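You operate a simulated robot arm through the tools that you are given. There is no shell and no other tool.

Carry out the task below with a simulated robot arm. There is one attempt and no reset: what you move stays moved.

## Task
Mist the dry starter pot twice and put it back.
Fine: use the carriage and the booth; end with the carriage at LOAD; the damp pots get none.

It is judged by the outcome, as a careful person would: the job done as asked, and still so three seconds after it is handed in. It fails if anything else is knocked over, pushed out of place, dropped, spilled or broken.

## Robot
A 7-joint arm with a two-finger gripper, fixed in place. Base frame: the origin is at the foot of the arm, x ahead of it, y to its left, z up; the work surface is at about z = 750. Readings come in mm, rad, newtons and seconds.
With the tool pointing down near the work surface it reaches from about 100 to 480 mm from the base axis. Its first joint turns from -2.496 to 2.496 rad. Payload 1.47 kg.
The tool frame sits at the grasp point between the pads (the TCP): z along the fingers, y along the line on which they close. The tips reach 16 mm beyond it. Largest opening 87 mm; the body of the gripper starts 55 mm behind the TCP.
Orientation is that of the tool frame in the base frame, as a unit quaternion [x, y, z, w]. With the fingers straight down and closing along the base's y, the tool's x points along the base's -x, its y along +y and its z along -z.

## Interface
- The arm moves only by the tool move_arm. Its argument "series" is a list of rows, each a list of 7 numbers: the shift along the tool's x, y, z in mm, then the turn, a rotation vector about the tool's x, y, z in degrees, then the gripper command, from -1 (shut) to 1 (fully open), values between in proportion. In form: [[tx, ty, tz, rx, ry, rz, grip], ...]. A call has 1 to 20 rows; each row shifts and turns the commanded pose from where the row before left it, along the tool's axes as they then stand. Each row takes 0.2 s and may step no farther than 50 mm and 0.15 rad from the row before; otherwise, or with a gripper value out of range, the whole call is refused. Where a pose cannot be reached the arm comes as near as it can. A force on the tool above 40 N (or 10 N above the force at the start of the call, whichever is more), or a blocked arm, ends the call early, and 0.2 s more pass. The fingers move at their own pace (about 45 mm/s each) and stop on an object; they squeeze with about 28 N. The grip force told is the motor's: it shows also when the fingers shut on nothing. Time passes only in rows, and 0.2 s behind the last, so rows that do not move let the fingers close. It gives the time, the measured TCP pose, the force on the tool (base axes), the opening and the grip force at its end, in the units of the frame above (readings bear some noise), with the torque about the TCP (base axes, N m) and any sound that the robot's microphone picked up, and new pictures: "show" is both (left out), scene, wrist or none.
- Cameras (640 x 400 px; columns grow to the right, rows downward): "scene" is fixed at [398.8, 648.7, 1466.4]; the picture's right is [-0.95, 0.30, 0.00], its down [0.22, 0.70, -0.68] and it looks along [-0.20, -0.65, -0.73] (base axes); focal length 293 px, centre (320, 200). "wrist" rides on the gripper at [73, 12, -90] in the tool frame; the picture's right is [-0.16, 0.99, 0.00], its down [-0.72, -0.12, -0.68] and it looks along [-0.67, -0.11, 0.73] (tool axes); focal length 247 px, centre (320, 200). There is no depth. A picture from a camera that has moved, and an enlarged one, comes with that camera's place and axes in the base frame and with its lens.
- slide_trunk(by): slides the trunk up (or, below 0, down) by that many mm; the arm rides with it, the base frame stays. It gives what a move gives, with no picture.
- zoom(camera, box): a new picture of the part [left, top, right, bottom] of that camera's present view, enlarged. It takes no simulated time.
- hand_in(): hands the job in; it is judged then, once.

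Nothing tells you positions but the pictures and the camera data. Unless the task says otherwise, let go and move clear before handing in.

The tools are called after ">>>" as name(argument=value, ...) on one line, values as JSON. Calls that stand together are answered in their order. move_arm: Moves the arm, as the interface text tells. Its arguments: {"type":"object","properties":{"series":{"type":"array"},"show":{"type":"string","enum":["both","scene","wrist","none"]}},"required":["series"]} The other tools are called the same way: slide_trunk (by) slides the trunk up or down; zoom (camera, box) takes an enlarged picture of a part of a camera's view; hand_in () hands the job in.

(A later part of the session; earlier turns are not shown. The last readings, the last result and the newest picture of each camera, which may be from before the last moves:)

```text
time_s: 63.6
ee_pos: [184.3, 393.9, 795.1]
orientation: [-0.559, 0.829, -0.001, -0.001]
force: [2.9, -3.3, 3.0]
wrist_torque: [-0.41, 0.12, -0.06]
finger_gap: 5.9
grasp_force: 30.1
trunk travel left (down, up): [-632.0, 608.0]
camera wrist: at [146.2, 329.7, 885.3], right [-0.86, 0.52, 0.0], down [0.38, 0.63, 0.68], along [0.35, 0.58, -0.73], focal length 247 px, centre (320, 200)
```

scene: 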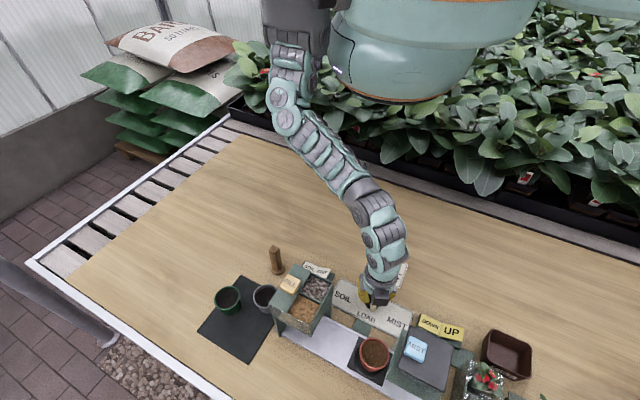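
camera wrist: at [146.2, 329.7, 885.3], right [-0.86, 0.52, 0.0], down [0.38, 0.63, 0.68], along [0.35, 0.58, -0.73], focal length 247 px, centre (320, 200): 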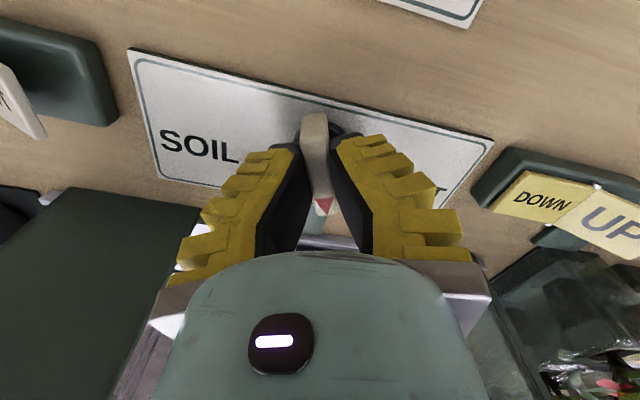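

Turning the dial moves the carriage in proportion, and the pot is sliding toward the booth. I'll keep turning slowly and watch the pot go under the raised hood.

>>> move_arm(series=[[0, 0, 0.5, 0, 0, -5, -1], [0, 0, 0, 0, 0, -5, -1], [0, 0, 0, 0, 0, -5, -1], [0, 0, 0, 0, 0, -5, -1], [0, 0, 0, 0, 0, 0, -1]])

>>> zoom(camera="scene", box=[320, 280, 480, 400])

```text
time_s: 64.8
ee_pos: [183.9, 394.7, 795.3]
orientation: [-0.694, 0.72, -0.002, 0.0]
force: [5.5, -7.9, 7.4]
wrist_torque: [-0.02, -0.08, -0.03]
finger_gap: 6.2
grasp_force: 29.8
trunk travel left (down, up): [-632.0, 608.0]
camera wrist: at [171.1, 320.2, 884.7], right [-0.98, 0.19, 0.0], down [0.14, 0.72, 0.68], along [0.13, 0.67, -0.73], focal length 247 px, centre (320, 200)
```

scene: 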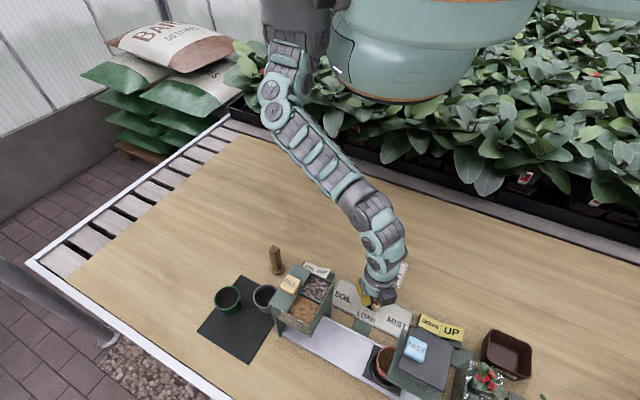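
wrist: 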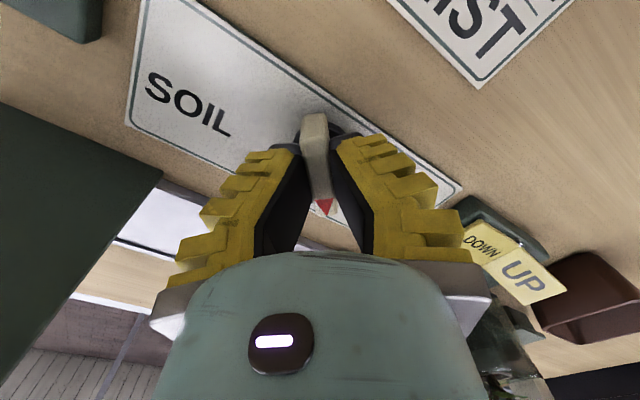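

```text
3.33 times, centred on (400, 340) of scene
camera zoom: at [398.8, 648.7, 1466.4], right [-0.95, 0.3, 0.0], down [0.22, 0.7, -0.68], along [-0.2, -0.65, -0.73], focal length 975 px, centre (53, -267)
```

zoom: 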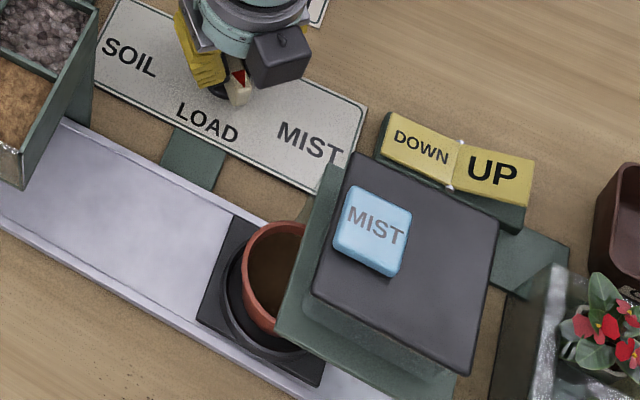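

>>> move_arm(series=[[0, 0, 0, 0, 0, -5, -1], [0, 0, 0, 0, 0, -5, -1], [0, 0, 0, 0, 0, -4, -1], [0, 0, 0, 0, 0, 0, -1]])

>>> zoom(camera="scene", box=[320, 280, 480, 400])

```text
time_s: 65.8
ee_pos: [186.1, 393.9, 795.5]
orientation: [0.776, -0.63, 0.002, 0.0]
force: [10.0, -5.9, 4.8]
wrist_torque: [0.16, -0.06, 0.03]
finger_gap: 6.1
grasp_force: 30.1
trunk travel left (down, up): [-632.0, 608.0]
camera wrist: at [189.8, 319.0, 885.0], right [-1.0, -0.05, 0.0], down [-0.04, 0.73, 0.68], along [-0.03, 0.68, -0.73], focal length 247 px, centre (320, 200)
```

scene: 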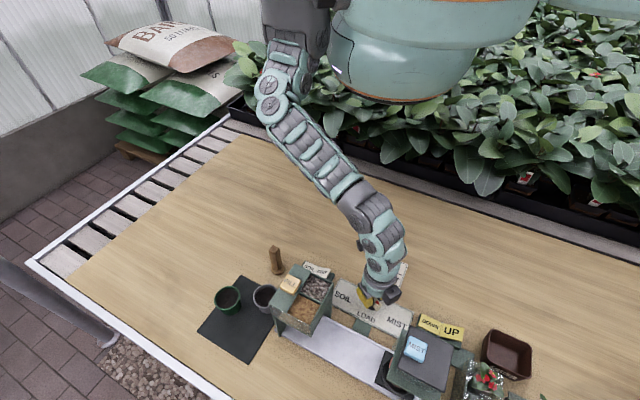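
wrist: 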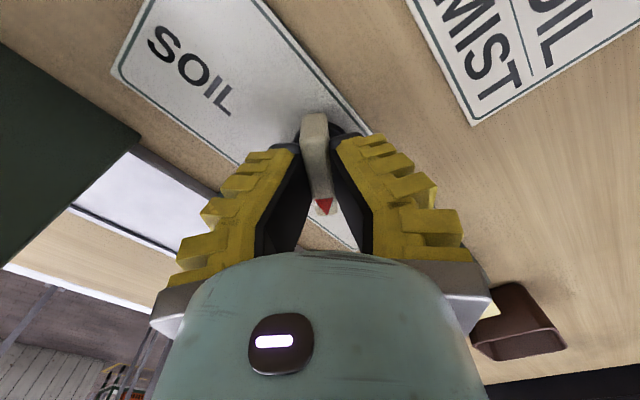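

```text
3.33 times, centred on (400, 340) of scene
camera zoom: at [398.8, 648.7, 1466.4], right [-0.95, 0.3, 0.0], down [0.22, 0.7, -0.68], along [-0.2, -0.65, -0.73], focal length 975 px, centre (53, -267)
```

zoom: 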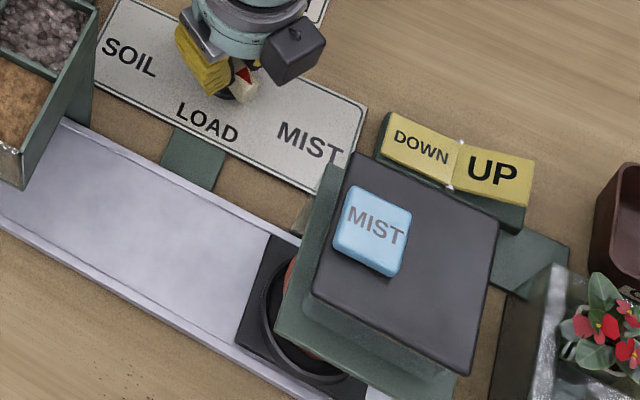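

The pot is going cleanly under the hood. I put the carriage at about 93 mm of an estimated 120 mm of travel, so I'll keep turning until I feel the end stop.

>>> move_arm(series=[[0, 0, 0, 0, 0, -5, -1], [0, 0, 0, 0, 0, -4, -1], [0, 0, 0, 0, 0, -3, -1], [0, 0, 0, 0, 0, 0, -1]], show="scene")

>>> zoom(camera="scene", box=[320, 280, 480, 400])

```text
time_s: 66.8
ee_pos: [185.5, 394.8, 795.5]
orientation: [0.839, -0.544, 0.001, -0.001]
force: [9.7, -3.5, 4.6]
wrist_torque: [-0.08, -0.08, -0.6]
finger_gap: 7.5
grasp_force: 29.6
trunk travel left (down, up): [-632.0, 608.0]
```

scene: 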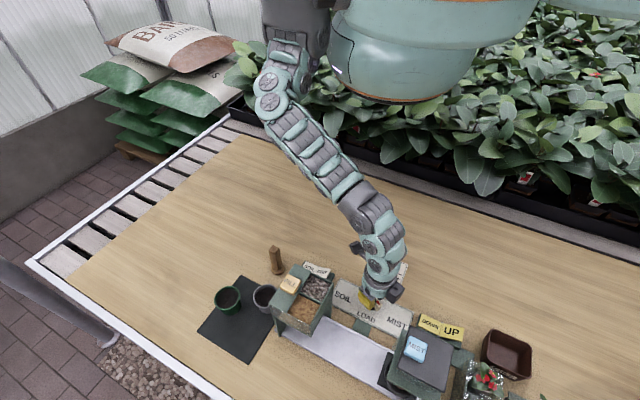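

```text
3.33 times, centred on (400, 340) of scene
camera zoom: at [398.8, 648.7, 1466.4], right [-0.95, 0.3, 0.0], down [0.22, 0.7, -0.68], along [-0.2, -0.65, -0.73], focal length 975 px, centre (53, -267)
```

zoom: 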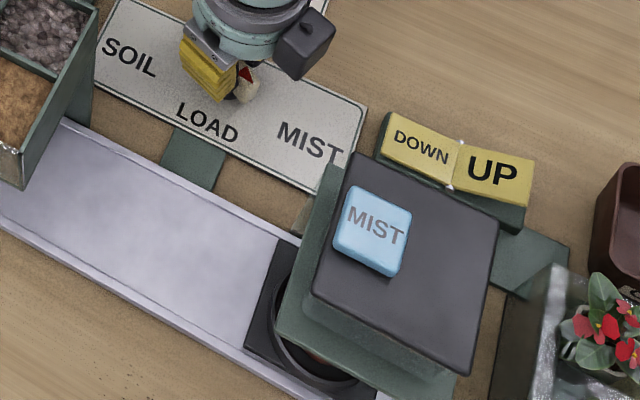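

>>> zoom(camera="wrist", box=[200, 60, 440, 260])

>>> zoom(camera="scene", box=[360, 280, 400, 310])

```text
2.00 times, centred on (320, 160) of wrist
camera zoom: at [205.0, 322.2, 885.2], right [-0.97, -0.26, 0.0], down [-0.19, 0.71, 0.68], along [-0.17, 0.66, -0.73], focal length 494 px, centre (320, 280)
```

zoom: 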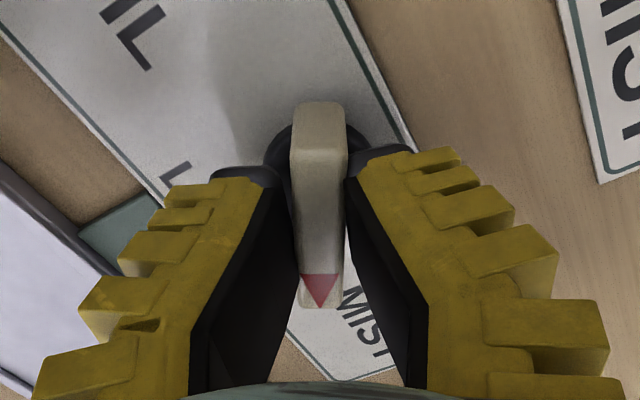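

```text
13.33 times, centred on (380, 295) of scene
camera zoom: at [398.8, 648.7, 1466.4], right [-0.95, 0.3, 0.0], down [0.22, 0.7, -0.68], along [-0.2, -0.65, -0.73], focal length 3901 px, centre (-480, -1067)
```

zoom: 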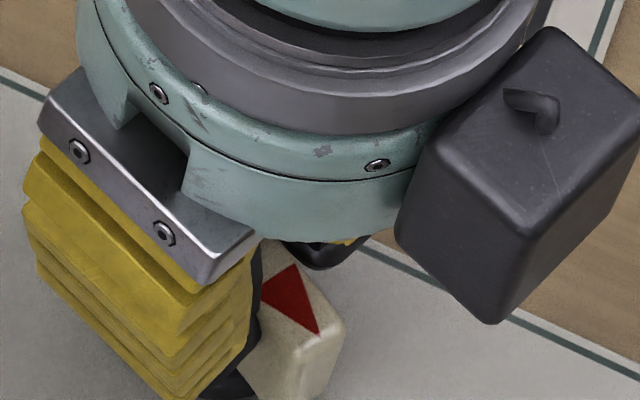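

The lever is starting to lag the gripper by about 5°, with 0.6 N·m of resistance. I'll turn a few degrees more to see whether this is the end stop.

>>> move_arm(series=[[0, 0, 0, 0, 0, -3, -1], [0, 0, 0, 0, 0, -3, -1], [0, 0, 0, 0, 0, 0, -1], [0, 0, 0, 0, 0, 0, -1]], show="wrist")

>>> zoom(camera="scene", box=[320, 280, 480, 400])

>>> zoom(camera="wrist", box=[200, 60, 440, 260])

```text
time_s: 67.8
ee_pos: [184.8, 395.2, 795.9]
orientation: [0.866, -0.5, 0.0, 0.0]
force: [9.4, 1.0, 1.2]
wrist_torque: [0.02, -0.05, -0.65]
finger_gap: 10.4
grasp_force: 30.0
trunk travel left (down, up): [-632.0, 608.0]
camera wrist: at [212.2, 325.0, 885.4], right [-0.93, -0.36, 0.0], down [-0.26, 0.69, 0.68], along [-0.24, 0.64, -0.73], focal length 247 px, centre (320, 200)
```

wrist: 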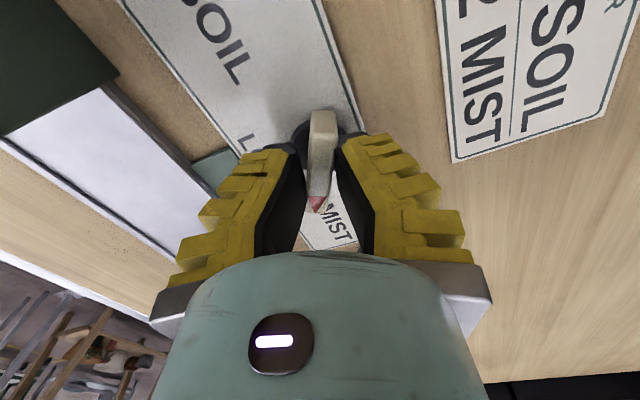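

```text
3.33 times, centred on (400, 340) of scene
camera zoom: at [398.8, 648.7, 1466.4], right [-0.95, 0.3, 0.0], down [0.22, 0.7, -0.68], along [-0.2, -0.65, -0.73], focal length 975 px, centre (53, -267)
```

zoom: 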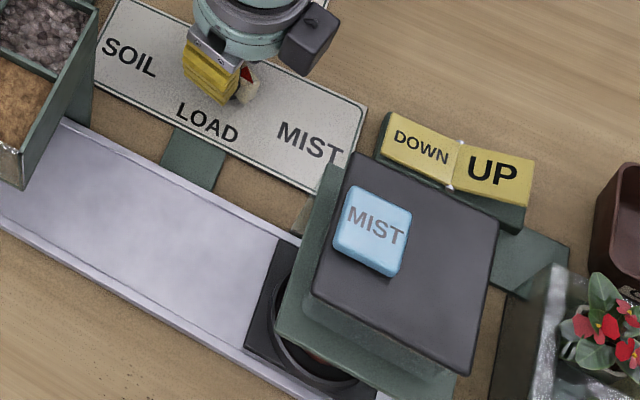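

```text
2.00 times, centred on (320, 160) of wrist
camera zoom: at [212.2, 325.0, 885.4], right [-0.93, -0.36, 0.0], down [-0.26, 0.69, 0.68], along [-0.24, 0.64, -0.73], focal length 494 px, centre (320, 280)
```

zoom: 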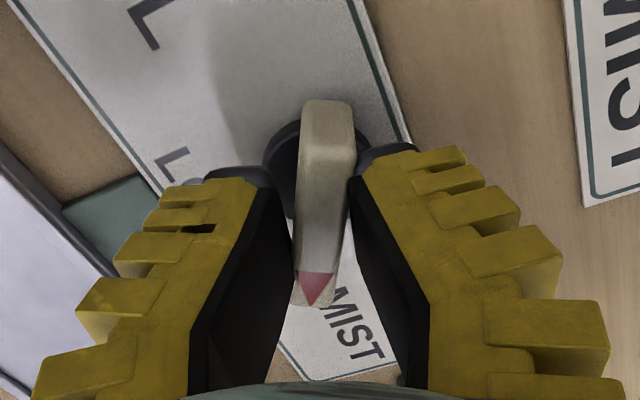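

The lever stopped moving at about 65° with the carriage at about 107 mm, while I'd expect the station near 120 mm. I'll let go of the lever and look into the booth before forcing anything.

>>> move_arm(series=[[0, 0, 0, 0, 0, 3, -0.6], [0, 0, 0, 0, 0, 3, 0], [0, 0, 0, 0, 0, 0, 0.1], [0, 0, -25, 0, 0, 0, 0.1], [0, 0, -25, 0, 0, 0, 0.1], [0, 0, -25, 0, 0, 0, 0.1], [0, 0, -25, 0, 0, 0, 0.1], [0, 0, 0, 0, 0, 0, 0.1]])

>>> zoom(camera="scene", box=[340, 280, 480, 400])

```text
time_s: 69.7
ee_pos: [180.9, 408.0, 888.3]
orientation: [0.839, -0.545, 0.0, 0.0]
force: [-0.2, 0.5, 0.3]
wrist_torque: [0.05, -0.01, 0.0]
finger_gap: 53.1
grasp_force: 4.3
out of reach, approached as far as the arm can: row 7
trunk travel left (down, up): [-632.0, 608.0]
camera wrist: at [200.2, 334.4, 978.1], right [-0.97, -0.26, 0.0], down [-0.19, 0.71, 0.68], along [-0.17, 0.66, -0.73], focal length 247 px, centre (320, 200)
```

scene: 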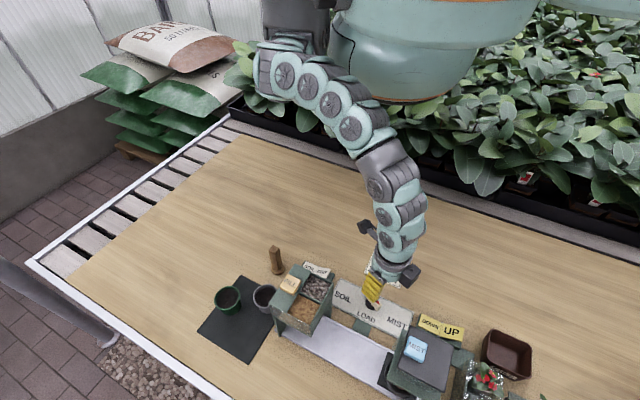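
wrist: 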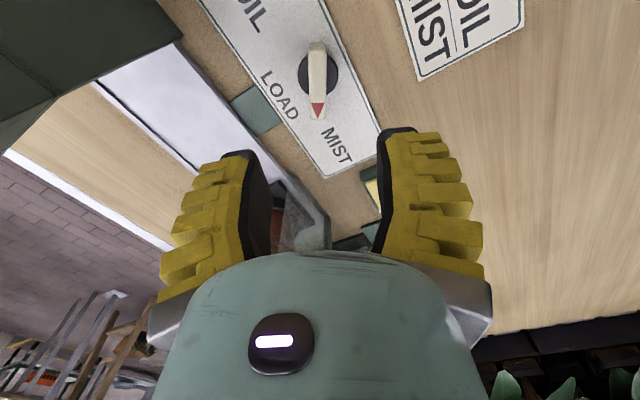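

```text
3.33 times, centred on (410, 340) of scene
camera zoom: at [398.8, 648.7, 1466.4], right [-0.95, 0.3, 0.0], down [0.22, 0.7, -0.68], along [-0.2, -0.65, -0.73], focal length 975 px, centre (20, -267)
```

zoom: 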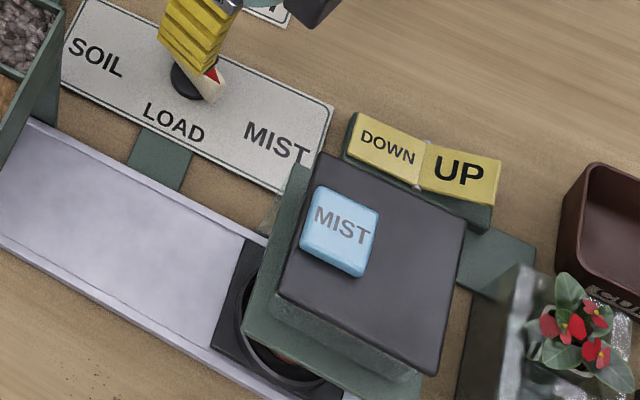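

>>> zoom(camera="wrist", box=[220, 0, 420, 260])

```text
1.54 times, centred on (320, 130) of wrist
camera zoom: at [200.2, 334.4, 978.1], right [-0.97, -0.26, 0.0], down [-0.19, 0.71, 0.68], along [-0.17, 0.66, -0.73], focal length 380 px, centre (320, 308)
```

zoom: 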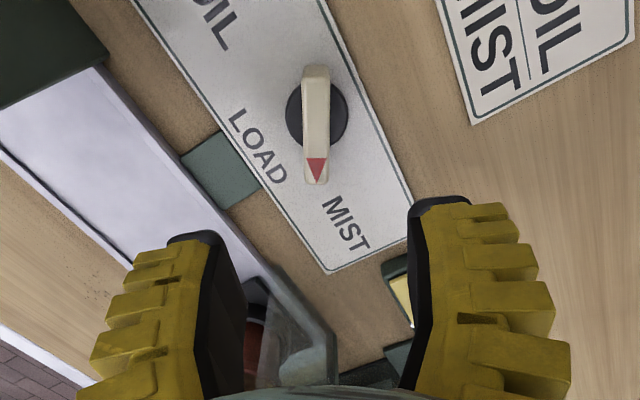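

The lever now points at MIST, about 60° from LOAD. I'll move the camera round to the LOAD side and look under the hood at how the pot sits before lowering anything.

>>> move_arm(series=[[0, 0, -25, 0, 0, 0, 0.1], [-14.8, -37.2, 0, 0, 0, 0, 0.1], [-14.8, -37.2, 0, 0, 0, 0, 0.1], [-14.8, -37.2, 0, 0, 0, 0, 0.1], [0, 0, 0, 0, 0, -6, 0.1], [0, 0, 0, 0, 0, -6, 0.1], [0, 0, 0, 0, 0, -6, 0.1], [0, 0, 0, 0, 0, 0, 0.1]])

>>> zoom(camera="wrist", box=[220, 60, 420, 260])

```text
time_s: 71.5
ee_pos: [261.9, 498.6, 911.1]
orientation: [0.914, -0.406, -0.001, 0.001]
force: [0.2, 0.2, 0.1]
wrist_torque: [-0.01, -0.02, 0.02]
finger_gap: 53.4
grasp_force: 4.0
out of reach, approached as far as the arm can: row 1, 4
trunk travel left (down, up): [-632.0, 608.0]
camera wrist: at [302.7, 434.2, 1000.8], right [-0.84, -0.54, 0.0], down [-0.4, 0.62, 0.68], along [-0.37, 0.57, -0.73], focal length 247 px, centre (320, 200)
```

scene: 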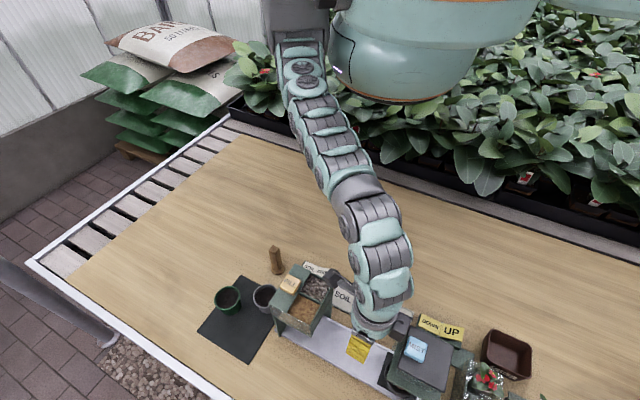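
wrist: 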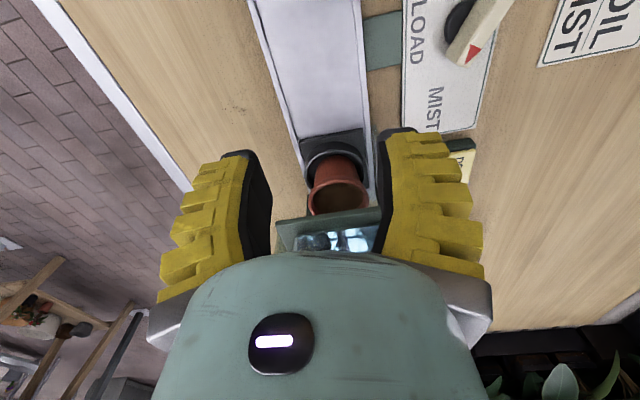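

```text
2.00 times, centred on (320, 160) of wrist
camera zoom: at [302.7, 434.2, 1000.8], right [-0.84, -0.54, 0.0], down [-0.4, 0.62, 0.68], along [-0.37, 0.57, -0.73], focal length 494 px, centre (320, 280)
```

zoom: 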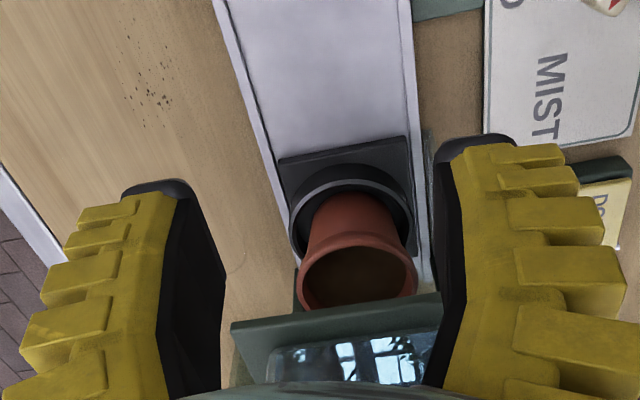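

The pot stands upright on the carriage under the hood's front edge. I'll zoom in on the hood rim to judge whether the pot lies fully inside the hood outline.

>>> zoom(camera="wrist", box=[260, 120, 400, 260])

>>> zoom(camera="scene", box=[370, 310, 470, 400])

```text
2.86 times, centred on (330, 190) of wrist
camera zoom: at [302.7, 434.2, 1000.8], right [-0.84, -0.54, 0.0], down [-0.4, 0.62, 0.68], along [-0.37, 0.57, -0.73], focal length 706 px, centre (291, 229)
```

zoom: 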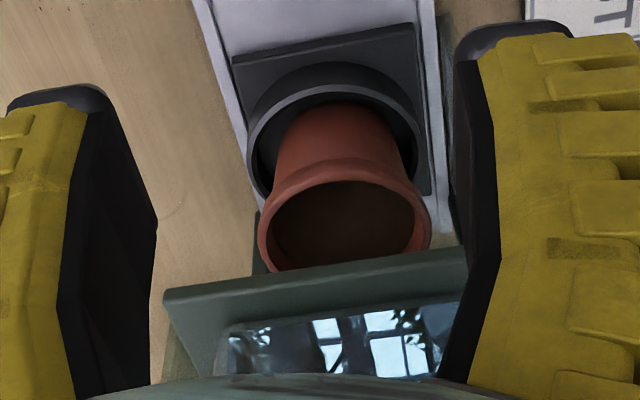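

```text
4.44 times, centred on (420, 355) of scene
camera zoom: at [398.8, 648.7, 1466.4], right [-0.95, 0.3, 0.0], down [0.22, 0.7, -0.68], along [-0.2, -0.65, -0.73], focal length 1300 px, centre (-124, -489)
```

zoom: 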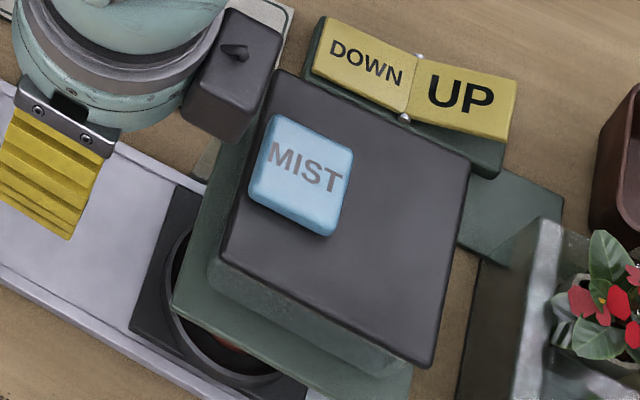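

The pot is upright on the carriage at the dial's end stop, and the DOWN/UP rocker's base strip leads to the flower tank rather than the booth. So I'll press the MIST button at about (201, 551, 943). It is far out, so I'll close the fingers, turn, and tilt the tool outward to reach it.

>>> move_arm(series=[[0, 0, -10, 0, 0, 7.5, -1], [0, 0, -10, 0, 0, 7.5, -1], [0, 0, -10, 0, 0, 7.5, -1], [0, 0, 0, 0, 0, 7.5, -1], [0, 0, 0, 0, 0, 7, -1], [0, 0, 0, 0, -8, 0, -1], [0, 0, 0, 0, -8, 0, -1], [0, 0, 0, 0, -4, 0, -1], [0, 0, 0, 0, 0, 0, -1]])

```text
time_s: 73.5
ee_pos: [261.5, 498.0, 940.4]
orientation: [0.731, -0.668, -0.103, -0.093]
force: [-0.2, -0.9, -0.1]
wrist_torque: [0.0, 0.02, 0.04]
finger_gap: 0.0
grasp_force: 28.0
out of reach, approached as far as the arm can: row 8
trunk travel left (down, up): [-632.0, 608.0]
camera wrist: at [259.4, 400.5, 1007.2], right [-1.0, 0.07, 0.04], down [0.07, 0.52, 0.85], along [0.03, 0.85, -0.52], focal length 247 px, centre (320, 200)
```

scene: 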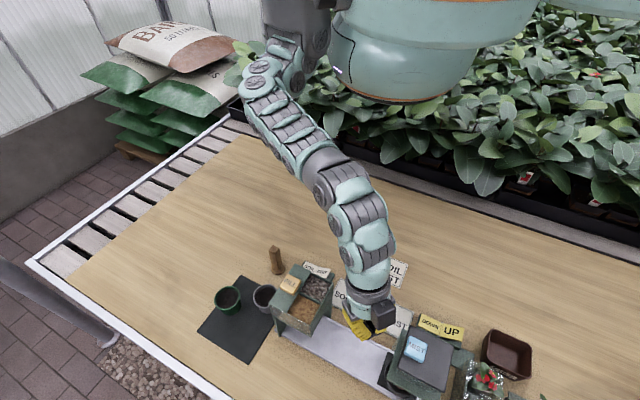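
wrist: 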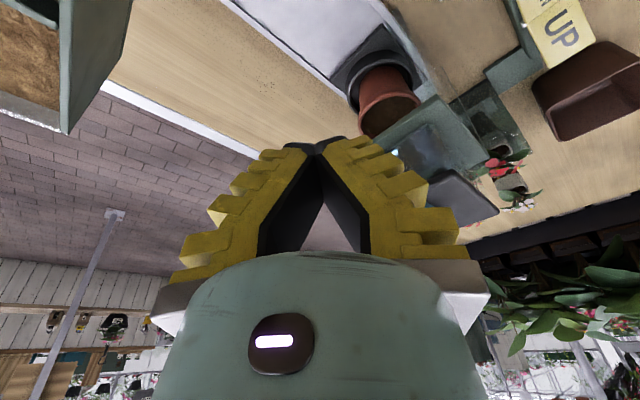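

>>> zoom(camera="wrist", box=[320, 0, 560, 230])

```text
1.74 times, centred on (440, 115) of wrist
camera zoom: at [259.4, 400.5, 1007.2], right [-1.0, 0.07, 0.04], down [0.07, 0.52, 0.85], along [0.03, 0.85, -0.52], focal length 430 px, centre (111, 348)
```

zoom: 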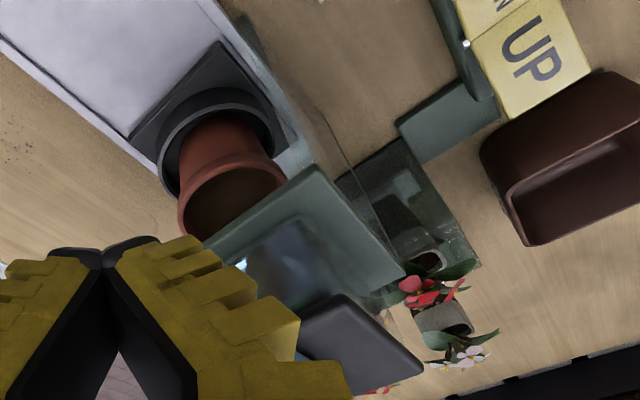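

Before pressing anything I want to be sure the dial is really at its MIST limit, since the booth roof centre looks about 15 mm beyond the pot. I'll go back and push the lever tip with closed fingers to test.

>>> move_arm(series=[[0, 0, 0, 0, 8, 0, -1], [0, 0, 0, 0, 8, 0, -1], [0, 0, 0, 0, 0, -8.5, -1], [42, 12, 0, 0, 0, 0, -1], [42, 12, 0, 0, 0, 0, -1], [0, 0, 30, 0, 0, 0, -1], [0, 0, 30, 0, 0, 0, -1], [0, 0, 0, 0, 0, 0, -1]])

```text
time_s: 75.2
ee_pos: [258.3, 444.1, 881.1]
orientation: [0.785, -0.619, 0.001, 0.0]
force: [0.0, 0.2, -0.1]
wrist_torque: [0.02, -0.01, 0.02]
finger_gap: 0.1
grasp_force: 27.4
out of reach, approached as far as the arm can: row 5
trunk travel left (down, up): [-632.0, 608.0]
camera wrist: at [265.6, 368.4, 971.0], right [-1.0, -0.08, 0.0], down [-0.06, 0.73, 0.68], along [-0.05, 0.68, -0.73], focal length 247 px, centre (320, 200)
```

scene: 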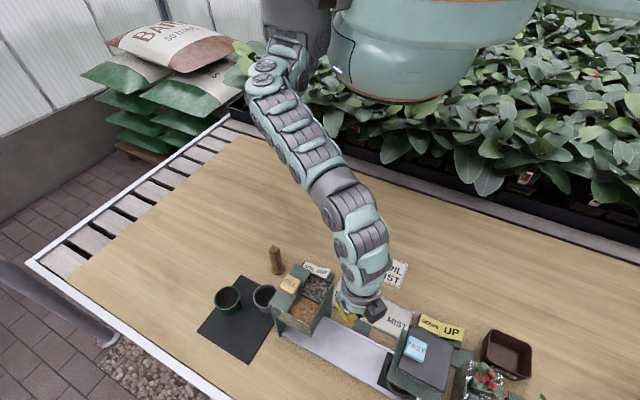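
wrist: 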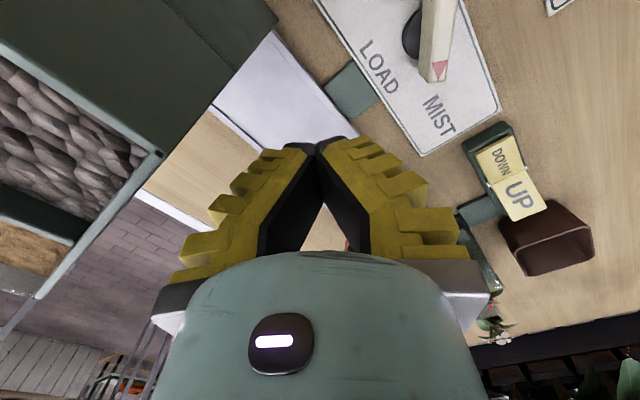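

>>> move_arm(series=[[4.8, 30, 0, 0, 0, 0, -1], [4.8, 25, 0, 0, 0, 0, -1], [0, 0, 25, 0, 0, 0, -1], [0, 0, 25, 0, 0, 0, -1], [0, 0, 20, 0, 0, 0, -1], [0, 0, 0, 0, 0, 0, -1]])

>>> zoom(camera="wrist", box=[220, 40, 460, 260])

```text
time_s: 76.7
ee_pos: [211.1, 421.2, 811.8]
orientation: [0.785, -0.619, 0.0, 0.0]
force: [-0.6, -0.3, 0.0]
wrist_torque: [0.01, 0.0, 0.01]
finger_gap: 0.0
grasp_force: 28.0
trunk travel left (down, up): [-632.0, 608.0]
camera wrist: at [216.1, 345.9, 901.1], right [-1.0, -0.08, 0.0], down [-0.06, 0.73, 0.68], along [-0.05, 0.68, -0.73], focal length 247 px, centre (320, 200)
```

scene: 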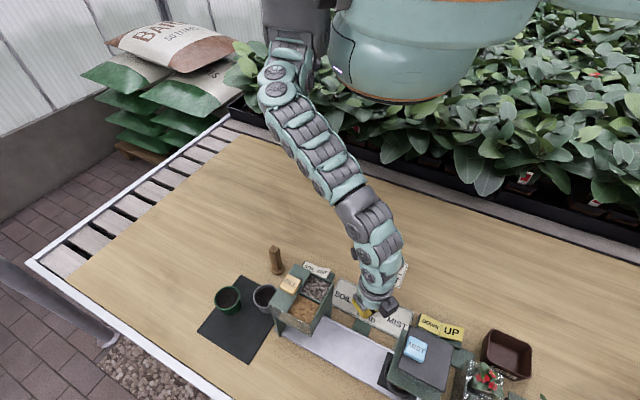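
wrist: 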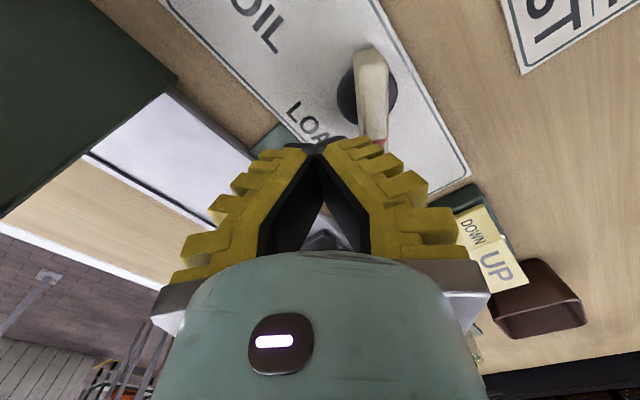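

```text
1.82 times, centred on (340, 150) of wrist
camera zoom: at [216.1, 345.9, 901.1], right [-1.0, -0.08, 0.0], down [-0.06, 0.73, 0.68], along [-0.05, 0.68, -0.73], focal length 449 px, centre (284, 291)
```

zoom: 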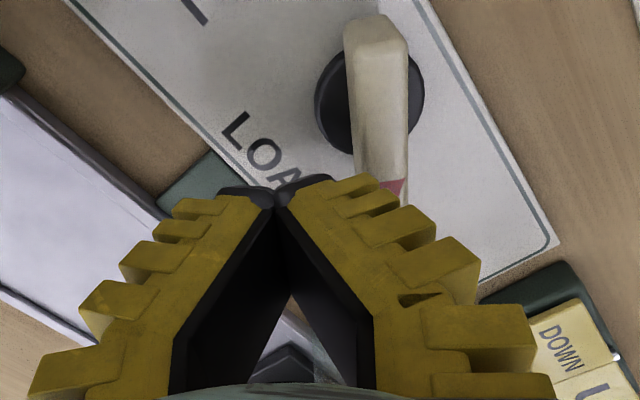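

>>> move_arm(series=[[0, 0, 10, 0, 0, 0, -1], [0, 0, 10, 0, 0, 0, -1], [0, 4, 0, 0, 0, 0, -1], [0, 4, 0, 0, 0, 0, -1], [0, 3, 0, 0, 0, 0, -1], [0, 0, 0, 0, 0, 0, -1]], show="wrist")

>>> zoom(camera="wrist", box=[220, 40, 460, 260])

```text
time_s: 78.0
ee_pos: [209.2, 422.4, 793.2]
orientation: [0.785, -0.619, 0.005, -0.007]
force: [30.3, 9.7, 2.6]
wrist_torque: [0.0, -0.11, 0.44]
finger_gap: 0.1
grasp_force: 27.6
trunk travel left (down, up): [-632.0, 608.0]
camera wrist: at [214.8, 346.6, 882.8], right [-1.0, -0.08, -0.02], down [-0.07, 0.73, 0.68], along [-0.04, 0.68, -0.73], focal length 247 px, centre (320, 200)
```

wrist: 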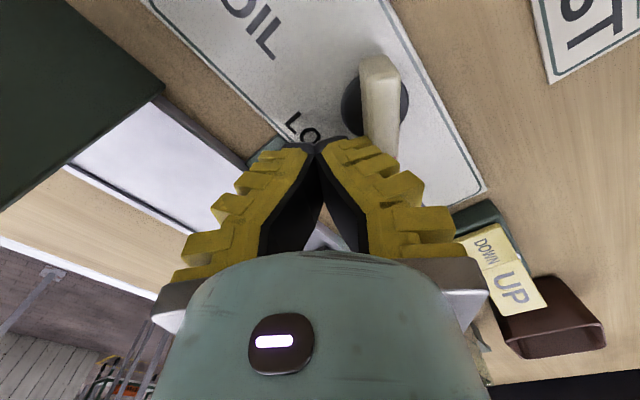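

```text
1.82 times, centred on (340, 150) of wrist
camera zoom: at [214.8, 346.6, 882.8], right [-1.0, -0.08, -0.02], down [-0.07, 0.73, 0.68], along [-0.04, 0.68, -0.73], focal length 449 px, centre (284, 291)
```

zoom: 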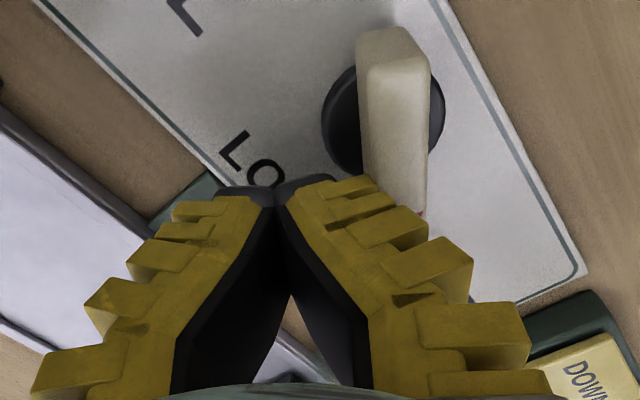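

The lever doesn't give under 32 N, so it is at its MIST end stop and the carriage is at the MIST station. I'll back off and set up the tilted approach to the MIST button.

>>> move_arm(series=[[0, -7, 0, 0, 0, 0, -1], [0, -6, -5, 0, 0, 0, -1], [0, 0, -25, 0, 0, 0, -1], [0, 0, -25, 0, 0, 0, -1], [-23, -30, 0, 0, 0, 0, -1], [-23, -28, 0, 0, 0, 0, -1], [0, 0, -25, 0, 0, 8, -1], [0, 0, -20, 0, -8, 0, -1], [0, 0, 0, 0, -8, 0, -1], [0, 0, 0, 0, -8, 0, -1], [0, 0, 0, 0, 0, 0, -1]])

```text
time_s: 79.5
ee_pos: [221.0, 466.7, 850.4]
orientation: [0.812, -0.583, -0.004, 0.012]
force: [6.2, -10.8, 4.3]
wrist_torque: [0.89, 0.64, -0.03]
finger_gap: 0.0
grasp_force: 28.1
trunk travel left (down, up): [-632.0, 608.0]
stopped in row 7: the force on the tool passed its limit at 83 N (the readings are from after the stop); the commanded pose is now the measured one
camera wrist: at [236.0, 394.7, 939.6], right [-0.99, -0.17, 0.02], down [-0.11, 0.73, 0.67], along [-0.13, 0.66, -0.74], focal length 247 px, centre (320, 200)
```

scene: 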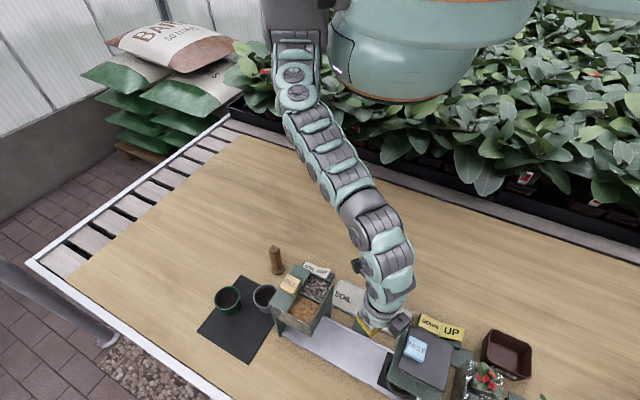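
wrist: 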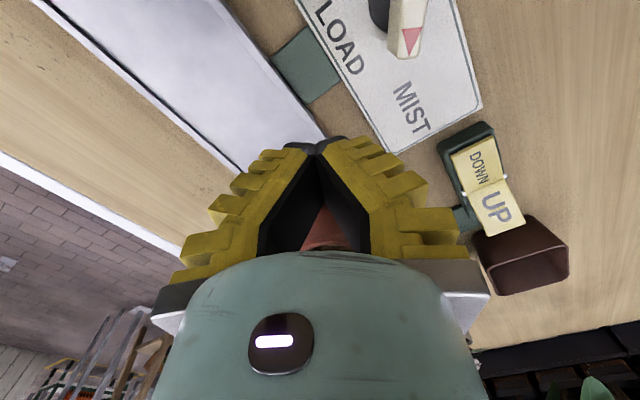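

The hand's outer block bumped the hood: an 83 N spike while I was swinging past at low height. I'll back straight away and check that nothing was displaced.

>>> move_arm(series=[[15, -5, 0, 0, 0, 0, -1], [15, -5, 0, 0, 0, 0, -1], [15, 0, 0, 0, 0, 0, -1], [0, 0, 0, 0, 0, 0, -1]])

>>> zoom(camera="scene", box=[340, 280, 500, 400])

```text
time_s: 80.5
ee_pos: [241.2, 430.7, 851.0]
orientation: [0.813, -0.582, -0.007, 0.011]
force: [0.7, -0.6, -0.1]
wrist_torque: [0.0, 0.03, 0.01]
finger_gap: 0.2
grasp_force: 27.9
trunk travel left (down, up): [-632.0, 608.0]
camera wrist: at [257.5, 357.5, 939.4], right [-0.99, -0.17, 0.02], down [-0.11, 0.73, 0.68], along [-0.13, 0.66, -0.74], focal length 247 px, centre (320, 200)
```

scene: 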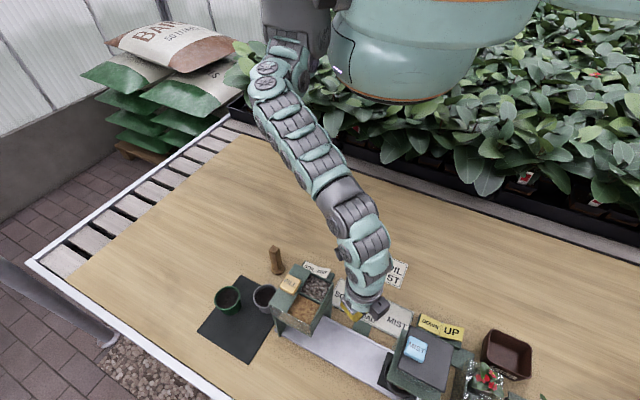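
wrist: 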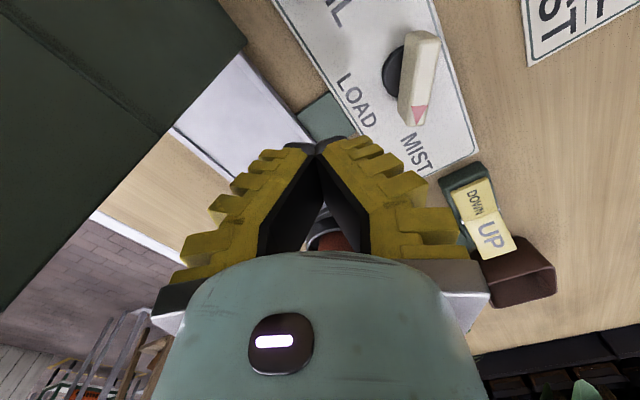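

```text
3.33 times, centred on (420, 340) of scene
camera zoom: at [398.8, 648.7, 1466.4], right [-0.95, 0.3, 0.0], down [0.22, 0.7, -0.68], along [-0.2, -0.65, -0.73], focal length 975 px, centre (-13, -267)
```

zoom: 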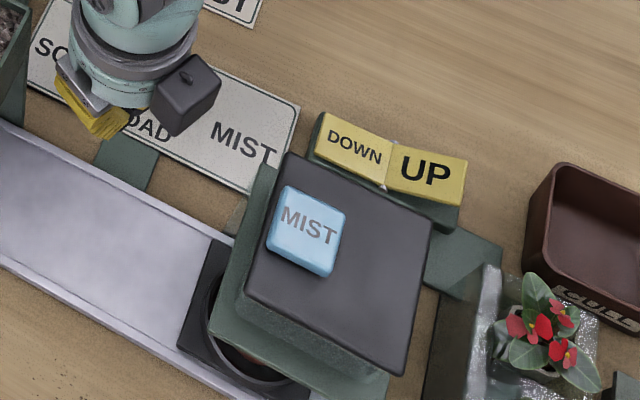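

The hood, dial and carriage look unchanged. This time I'll go over LOAD first, rise well above the roof, and only then tilt and move outward.

>>> move_arm(series=[[-20.8, -18.9, 0, 0, 0, 0, -1], [-20.8, -18.9, 0, 0, 0, 0, -1], [0, 0, -25, 0, 0, 0, -1], [0, 0, -25, 0, 0, 0, -1], [0, 0, -25, 0, 0, 0, -1], [0, 0, -20, 0, 0, 7, -1], [0, 0, 0, 0, 0, 7, -1], [0, 0, 0, 0, 0, 0, -1]])

```text
time_s: 81.1
ee_pos: [226.3, 472.0, 852.4]
orientation: [0.843, -0.538, -0.015, 0.021]
force: [3.4, -5.0, 1.6]
wrist_torque: [0.38, 0.3, -0.02]
finger_gap: 0.2
grasp_force: 27.8
trunk travel left (down, up): [-632.0, 608.0]
stopped in row 3: the force on the tool passed its limit at 60 N (the readings are from after the stop); the commanded pose is now the measured one
camera wrist: at [251.6, 402.6, 942.5], right [-0.96, -0.27, 0.05], down [-0.17, 0.72, 0.67], along [-0.22, 0.64, -0.74], focal length 247 px, centre (320, 200)
```

scene: 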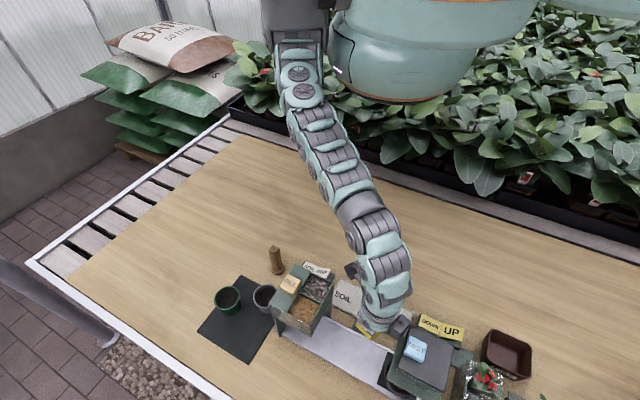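
wrist: 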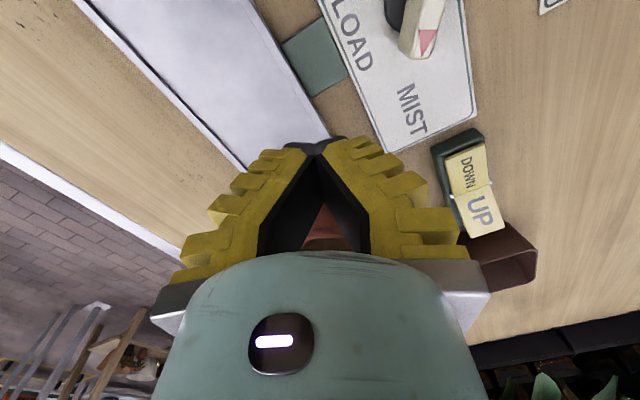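

That was blocked again: the wrist couldn't track sideways at that height, and the block touched the hood edge. I'll back away, turn the hand so the block points away from the hood, and gain height before going out.

>>> move_arm(series=[[15, -5, 0, 0, 0, 0, -1], [15, -5, 0, 0, 0, 0, -1], [15, 0, 0, 0, 0, 0, -1], [0, 0, 0, 0, 0, 0, -1]])

>>> zoom(camera="scene", box=[340, 280, 500, 400])

```text
time_s: 82.1
ee_pos: [253.1, 438.6, 853.2]
orientation: [0.843, -0.538, -0.017, 0.022]
force: [0.0, 0.7, -0.3]
wrist_torque: [0.03, 0.02, 0.01]
finger_gap: 0.0
grasp_force: 27.9
trunk travel left (down, up): [-632.0, 608.0]
camera wrist: at [278.4, 367.5, 942.2], right [-0.96, -0.27, 0.05], down [-0.17, 0.72, 0.68], along [-0.22, 0.64, -0.73], focal length 247 px, centre (320, 200)
```

scene: 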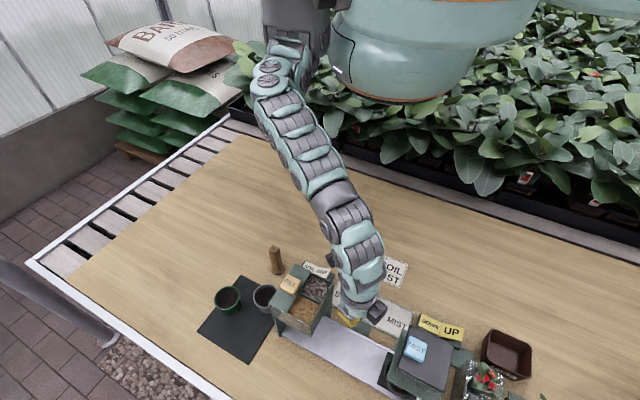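
wrist: 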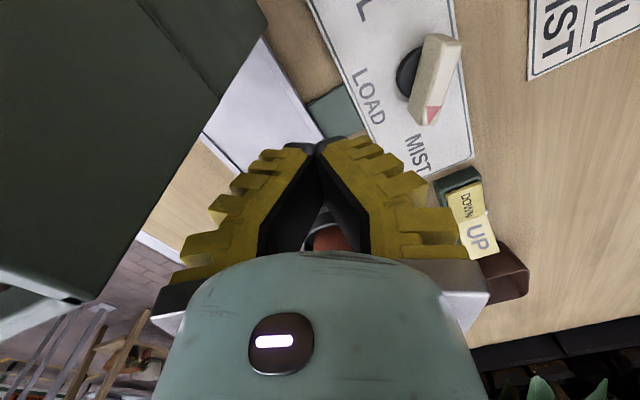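

```text
3.33 times, centred on (420, 340) of scene
camera zoom: at [398.8, 648.7, 1466.4], right [-0.95, 0.3, 0.0], down [0.22, 0.7, -0.68], along [-0.2, -0.65, -0.73], focal length 975 px, centre (-13, -267)
```

zoom: 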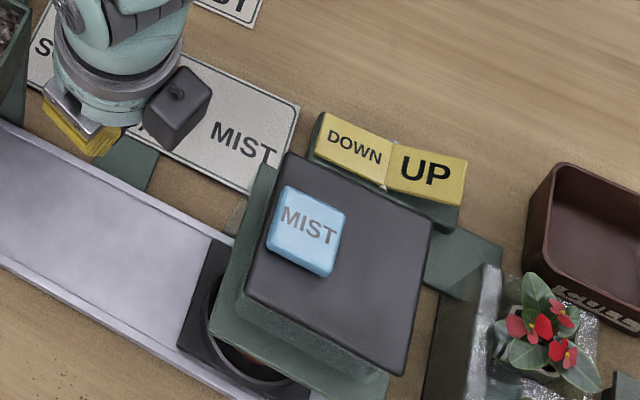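

The hood is still unmoved. Raising the trunk by 100 mm brings the whole hand above the hopper and hood before any sideways motion.

>>> slide_trunk(by=110)

>>> move_arm(series=[[0, 0, 0, 0, 0, 8, -1], [0, 0, 0, 0, 0, 8, -1], [0, 0, 0, 0, -8, 2, -1], [0, 0, 0, 0, -8, 0, -1], [0, 0, 0, 0, -6, 0, -1], [0, 0, 0, 0, 0, 0, -1]])

```text
time_s: 83.5
ee_pos: [253.1, 438.7, 963.0]
orientation: [0.843, -0.537, -0.017, 0.022]
force: [-0.1, -0.5, -0.7]
wrist_torque: [0.0, 0.02, 0.0]
finger_gap: 0.1
grasp_force: 27.9
trunk travel left (down, up): [-742.0, 498.0]
```

```text
time_s: 85.0
ee_pos: [242.7, 446.2, 966.1]
orientation: [0.738, -0.657, -0.133, -0.078]
force: [0.6, 0.5, -0.4]
wrist_torque: [-0.04, -0.02, -0.01]
finger_gap: 0.0
grasp_force: 28.1
out of reach, approached as far as the arm can: row 4, 5
trunk travel left (down, up): [-742.0, 498.0]
camera wrist: at [248.2, 348.0, 1029.9], right [-0.99, 0.03, 0.11], down [0.11, 0.5, 0.86], along [-0.03, 0.86, -0.5], focal length 247 px, centre (320, 200)
```

scene: 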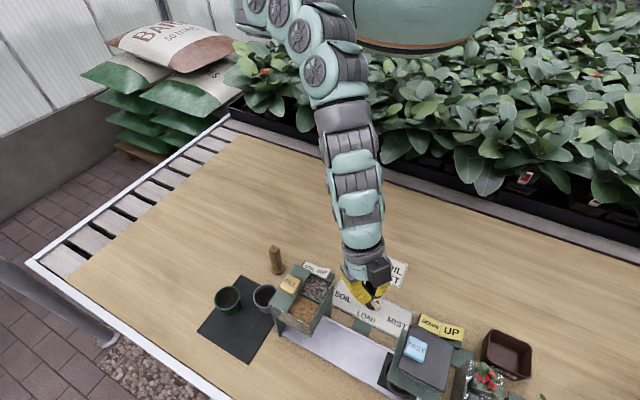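
wrist: 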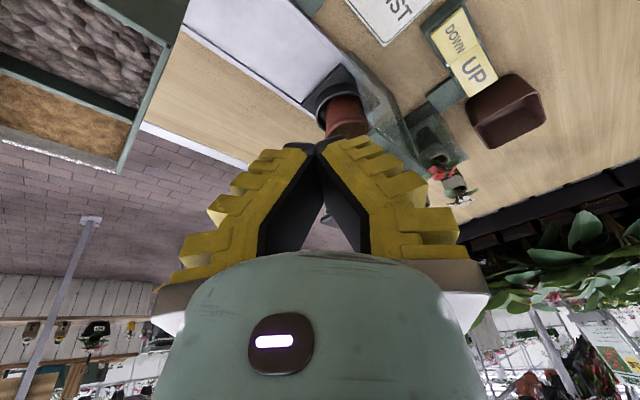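

Everything is clear up here. I'll rise a touch, then move outward over the booth roof and level the small roll.

>>> move_arm(series=[[-6, 1, -20, 0, 0, 0, -1], [-36.4, 9.1, 12, 0, 0, 0, -1], [-36.4, 9.1, 12, 0, 0, 0, -1], [0, 0, 0, 3.9, 0, 0, -1], [0, 0, 0, 0, -6, 0, -1], [0, 0, 0, 0, 0, 0, -1]])

```text
time_s: 86.3
ee_pos: [216.4, 528.6, 979.8]
orientation: [0.728, -0.655, -0.15, -0.136]
force: [0.3, -0.4, -0.3]
wrist_torque: [-0.04, -0.04, -0.05]
finger_gap: 0.0
grasp_force: 27.7
out of reach, approached as far as the arm can: row 1
trunk travel left (down, up): [-742.0, 498.0]
camera wrist: at [215.4, 424.0, 1033.0], right [-1.0, 0.04, 0.06], down [0.07, 0.4, 0.91], along [0.01, 0.91, -0.41], focal length 247 px, centre (320, 200)
```

scene: 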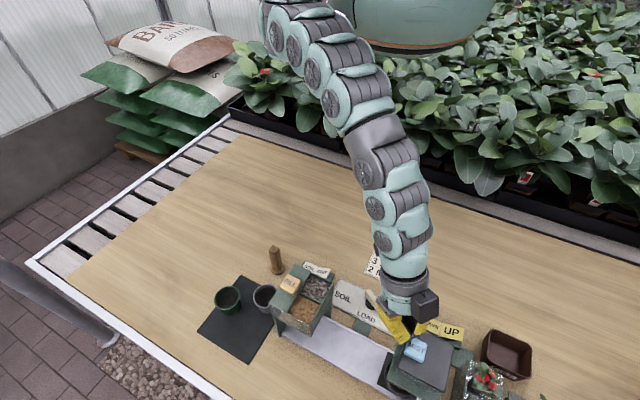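
wrist: 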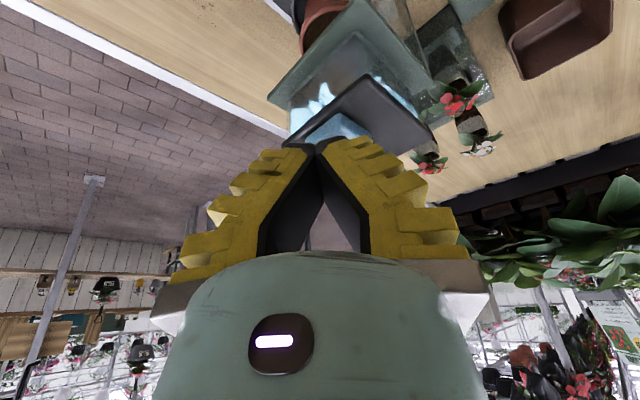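

I'm above the booth now, at about (217, 527, 979) with a 23° tilt. I'll shift the fingertips over the MIST button and check alignment in the scene view.

>>> move_arm(series=[[-11, 6, 4.7, 0, 0, 0, -1], [-11, 6, 4.7, 0, 0, 0, -1], [0, 0, 0, 0, 0, 0, -1]])

>>> zoom(camera="scene", box=[370, 290, 470, 390])

>>> zoom(camera="wrist", box=[240, 60, 440, 200])

```text
time_s: 87.2
ee_pos: [202.2, 550.8, 980.6]
orientation: [0.728, -0.655, -0.149, -0.137]
force: [-0.4, -0.4, -0.8]
wrist_torque: [0.0, 0.03, -0.01]
finger_gap: 0.0
grasp_force: 28.4
trunk travel left (down, up): [-742.0, 498.0]
camera wrist: at [201.2, 446.3, 1033.3], right [-1.0, 0.04, 0.06], down [0.07, 0.4, 0.91], along [0.01, 0.91, -0.41], focal length 247 px, centre (320, 200)
```

scene: 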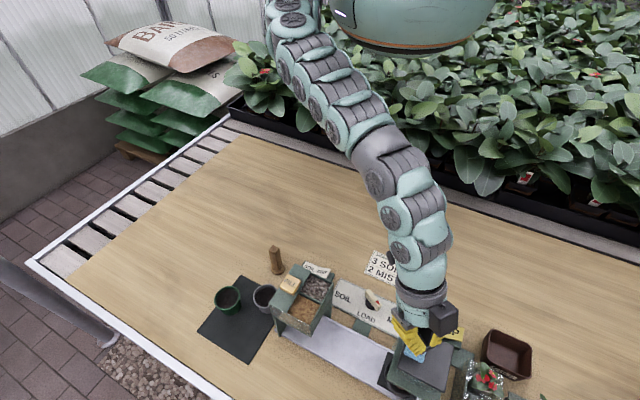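
wrist: 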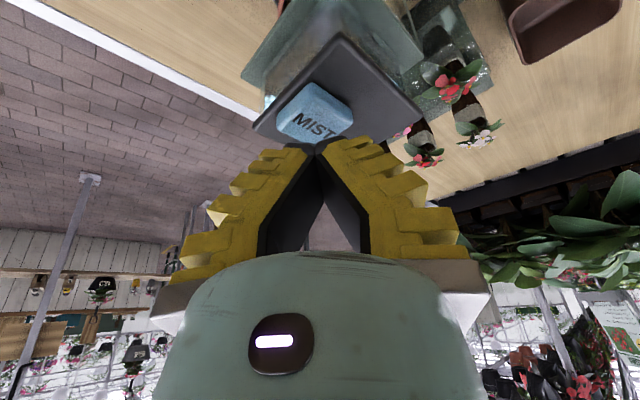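

```text
4.00 times, centred on (420, 340) of scene
camera zoom: at [398.8, 648.7, 1466.4], right [-0.95, 0.3, 0.0], down [0.22, 0.7, -0.68], along [-0.2, -0.65, -0.73], focal length 1170 px, centre (-80, -360)
```

zoom: 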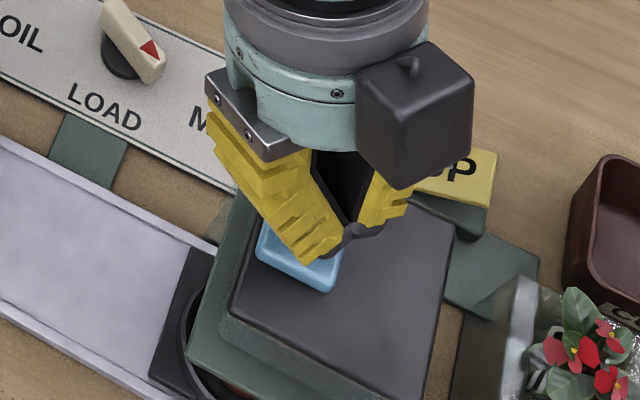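

```text
2.86 times, centred on (340, 130) of wrist
camera zoom: at [201.2, 446.3, 1033.3], right [-1.0, 0.04, 0.06], down [0.07, 0.4, 0.91], along [0.01, 0.91, -0.41], focal length 706 px, centre (263, 400)
```

zoom: 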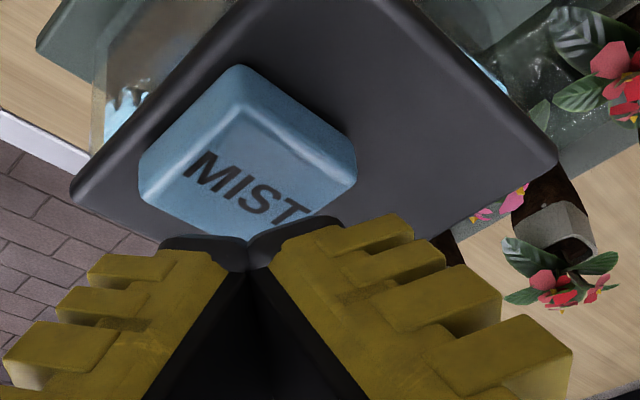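

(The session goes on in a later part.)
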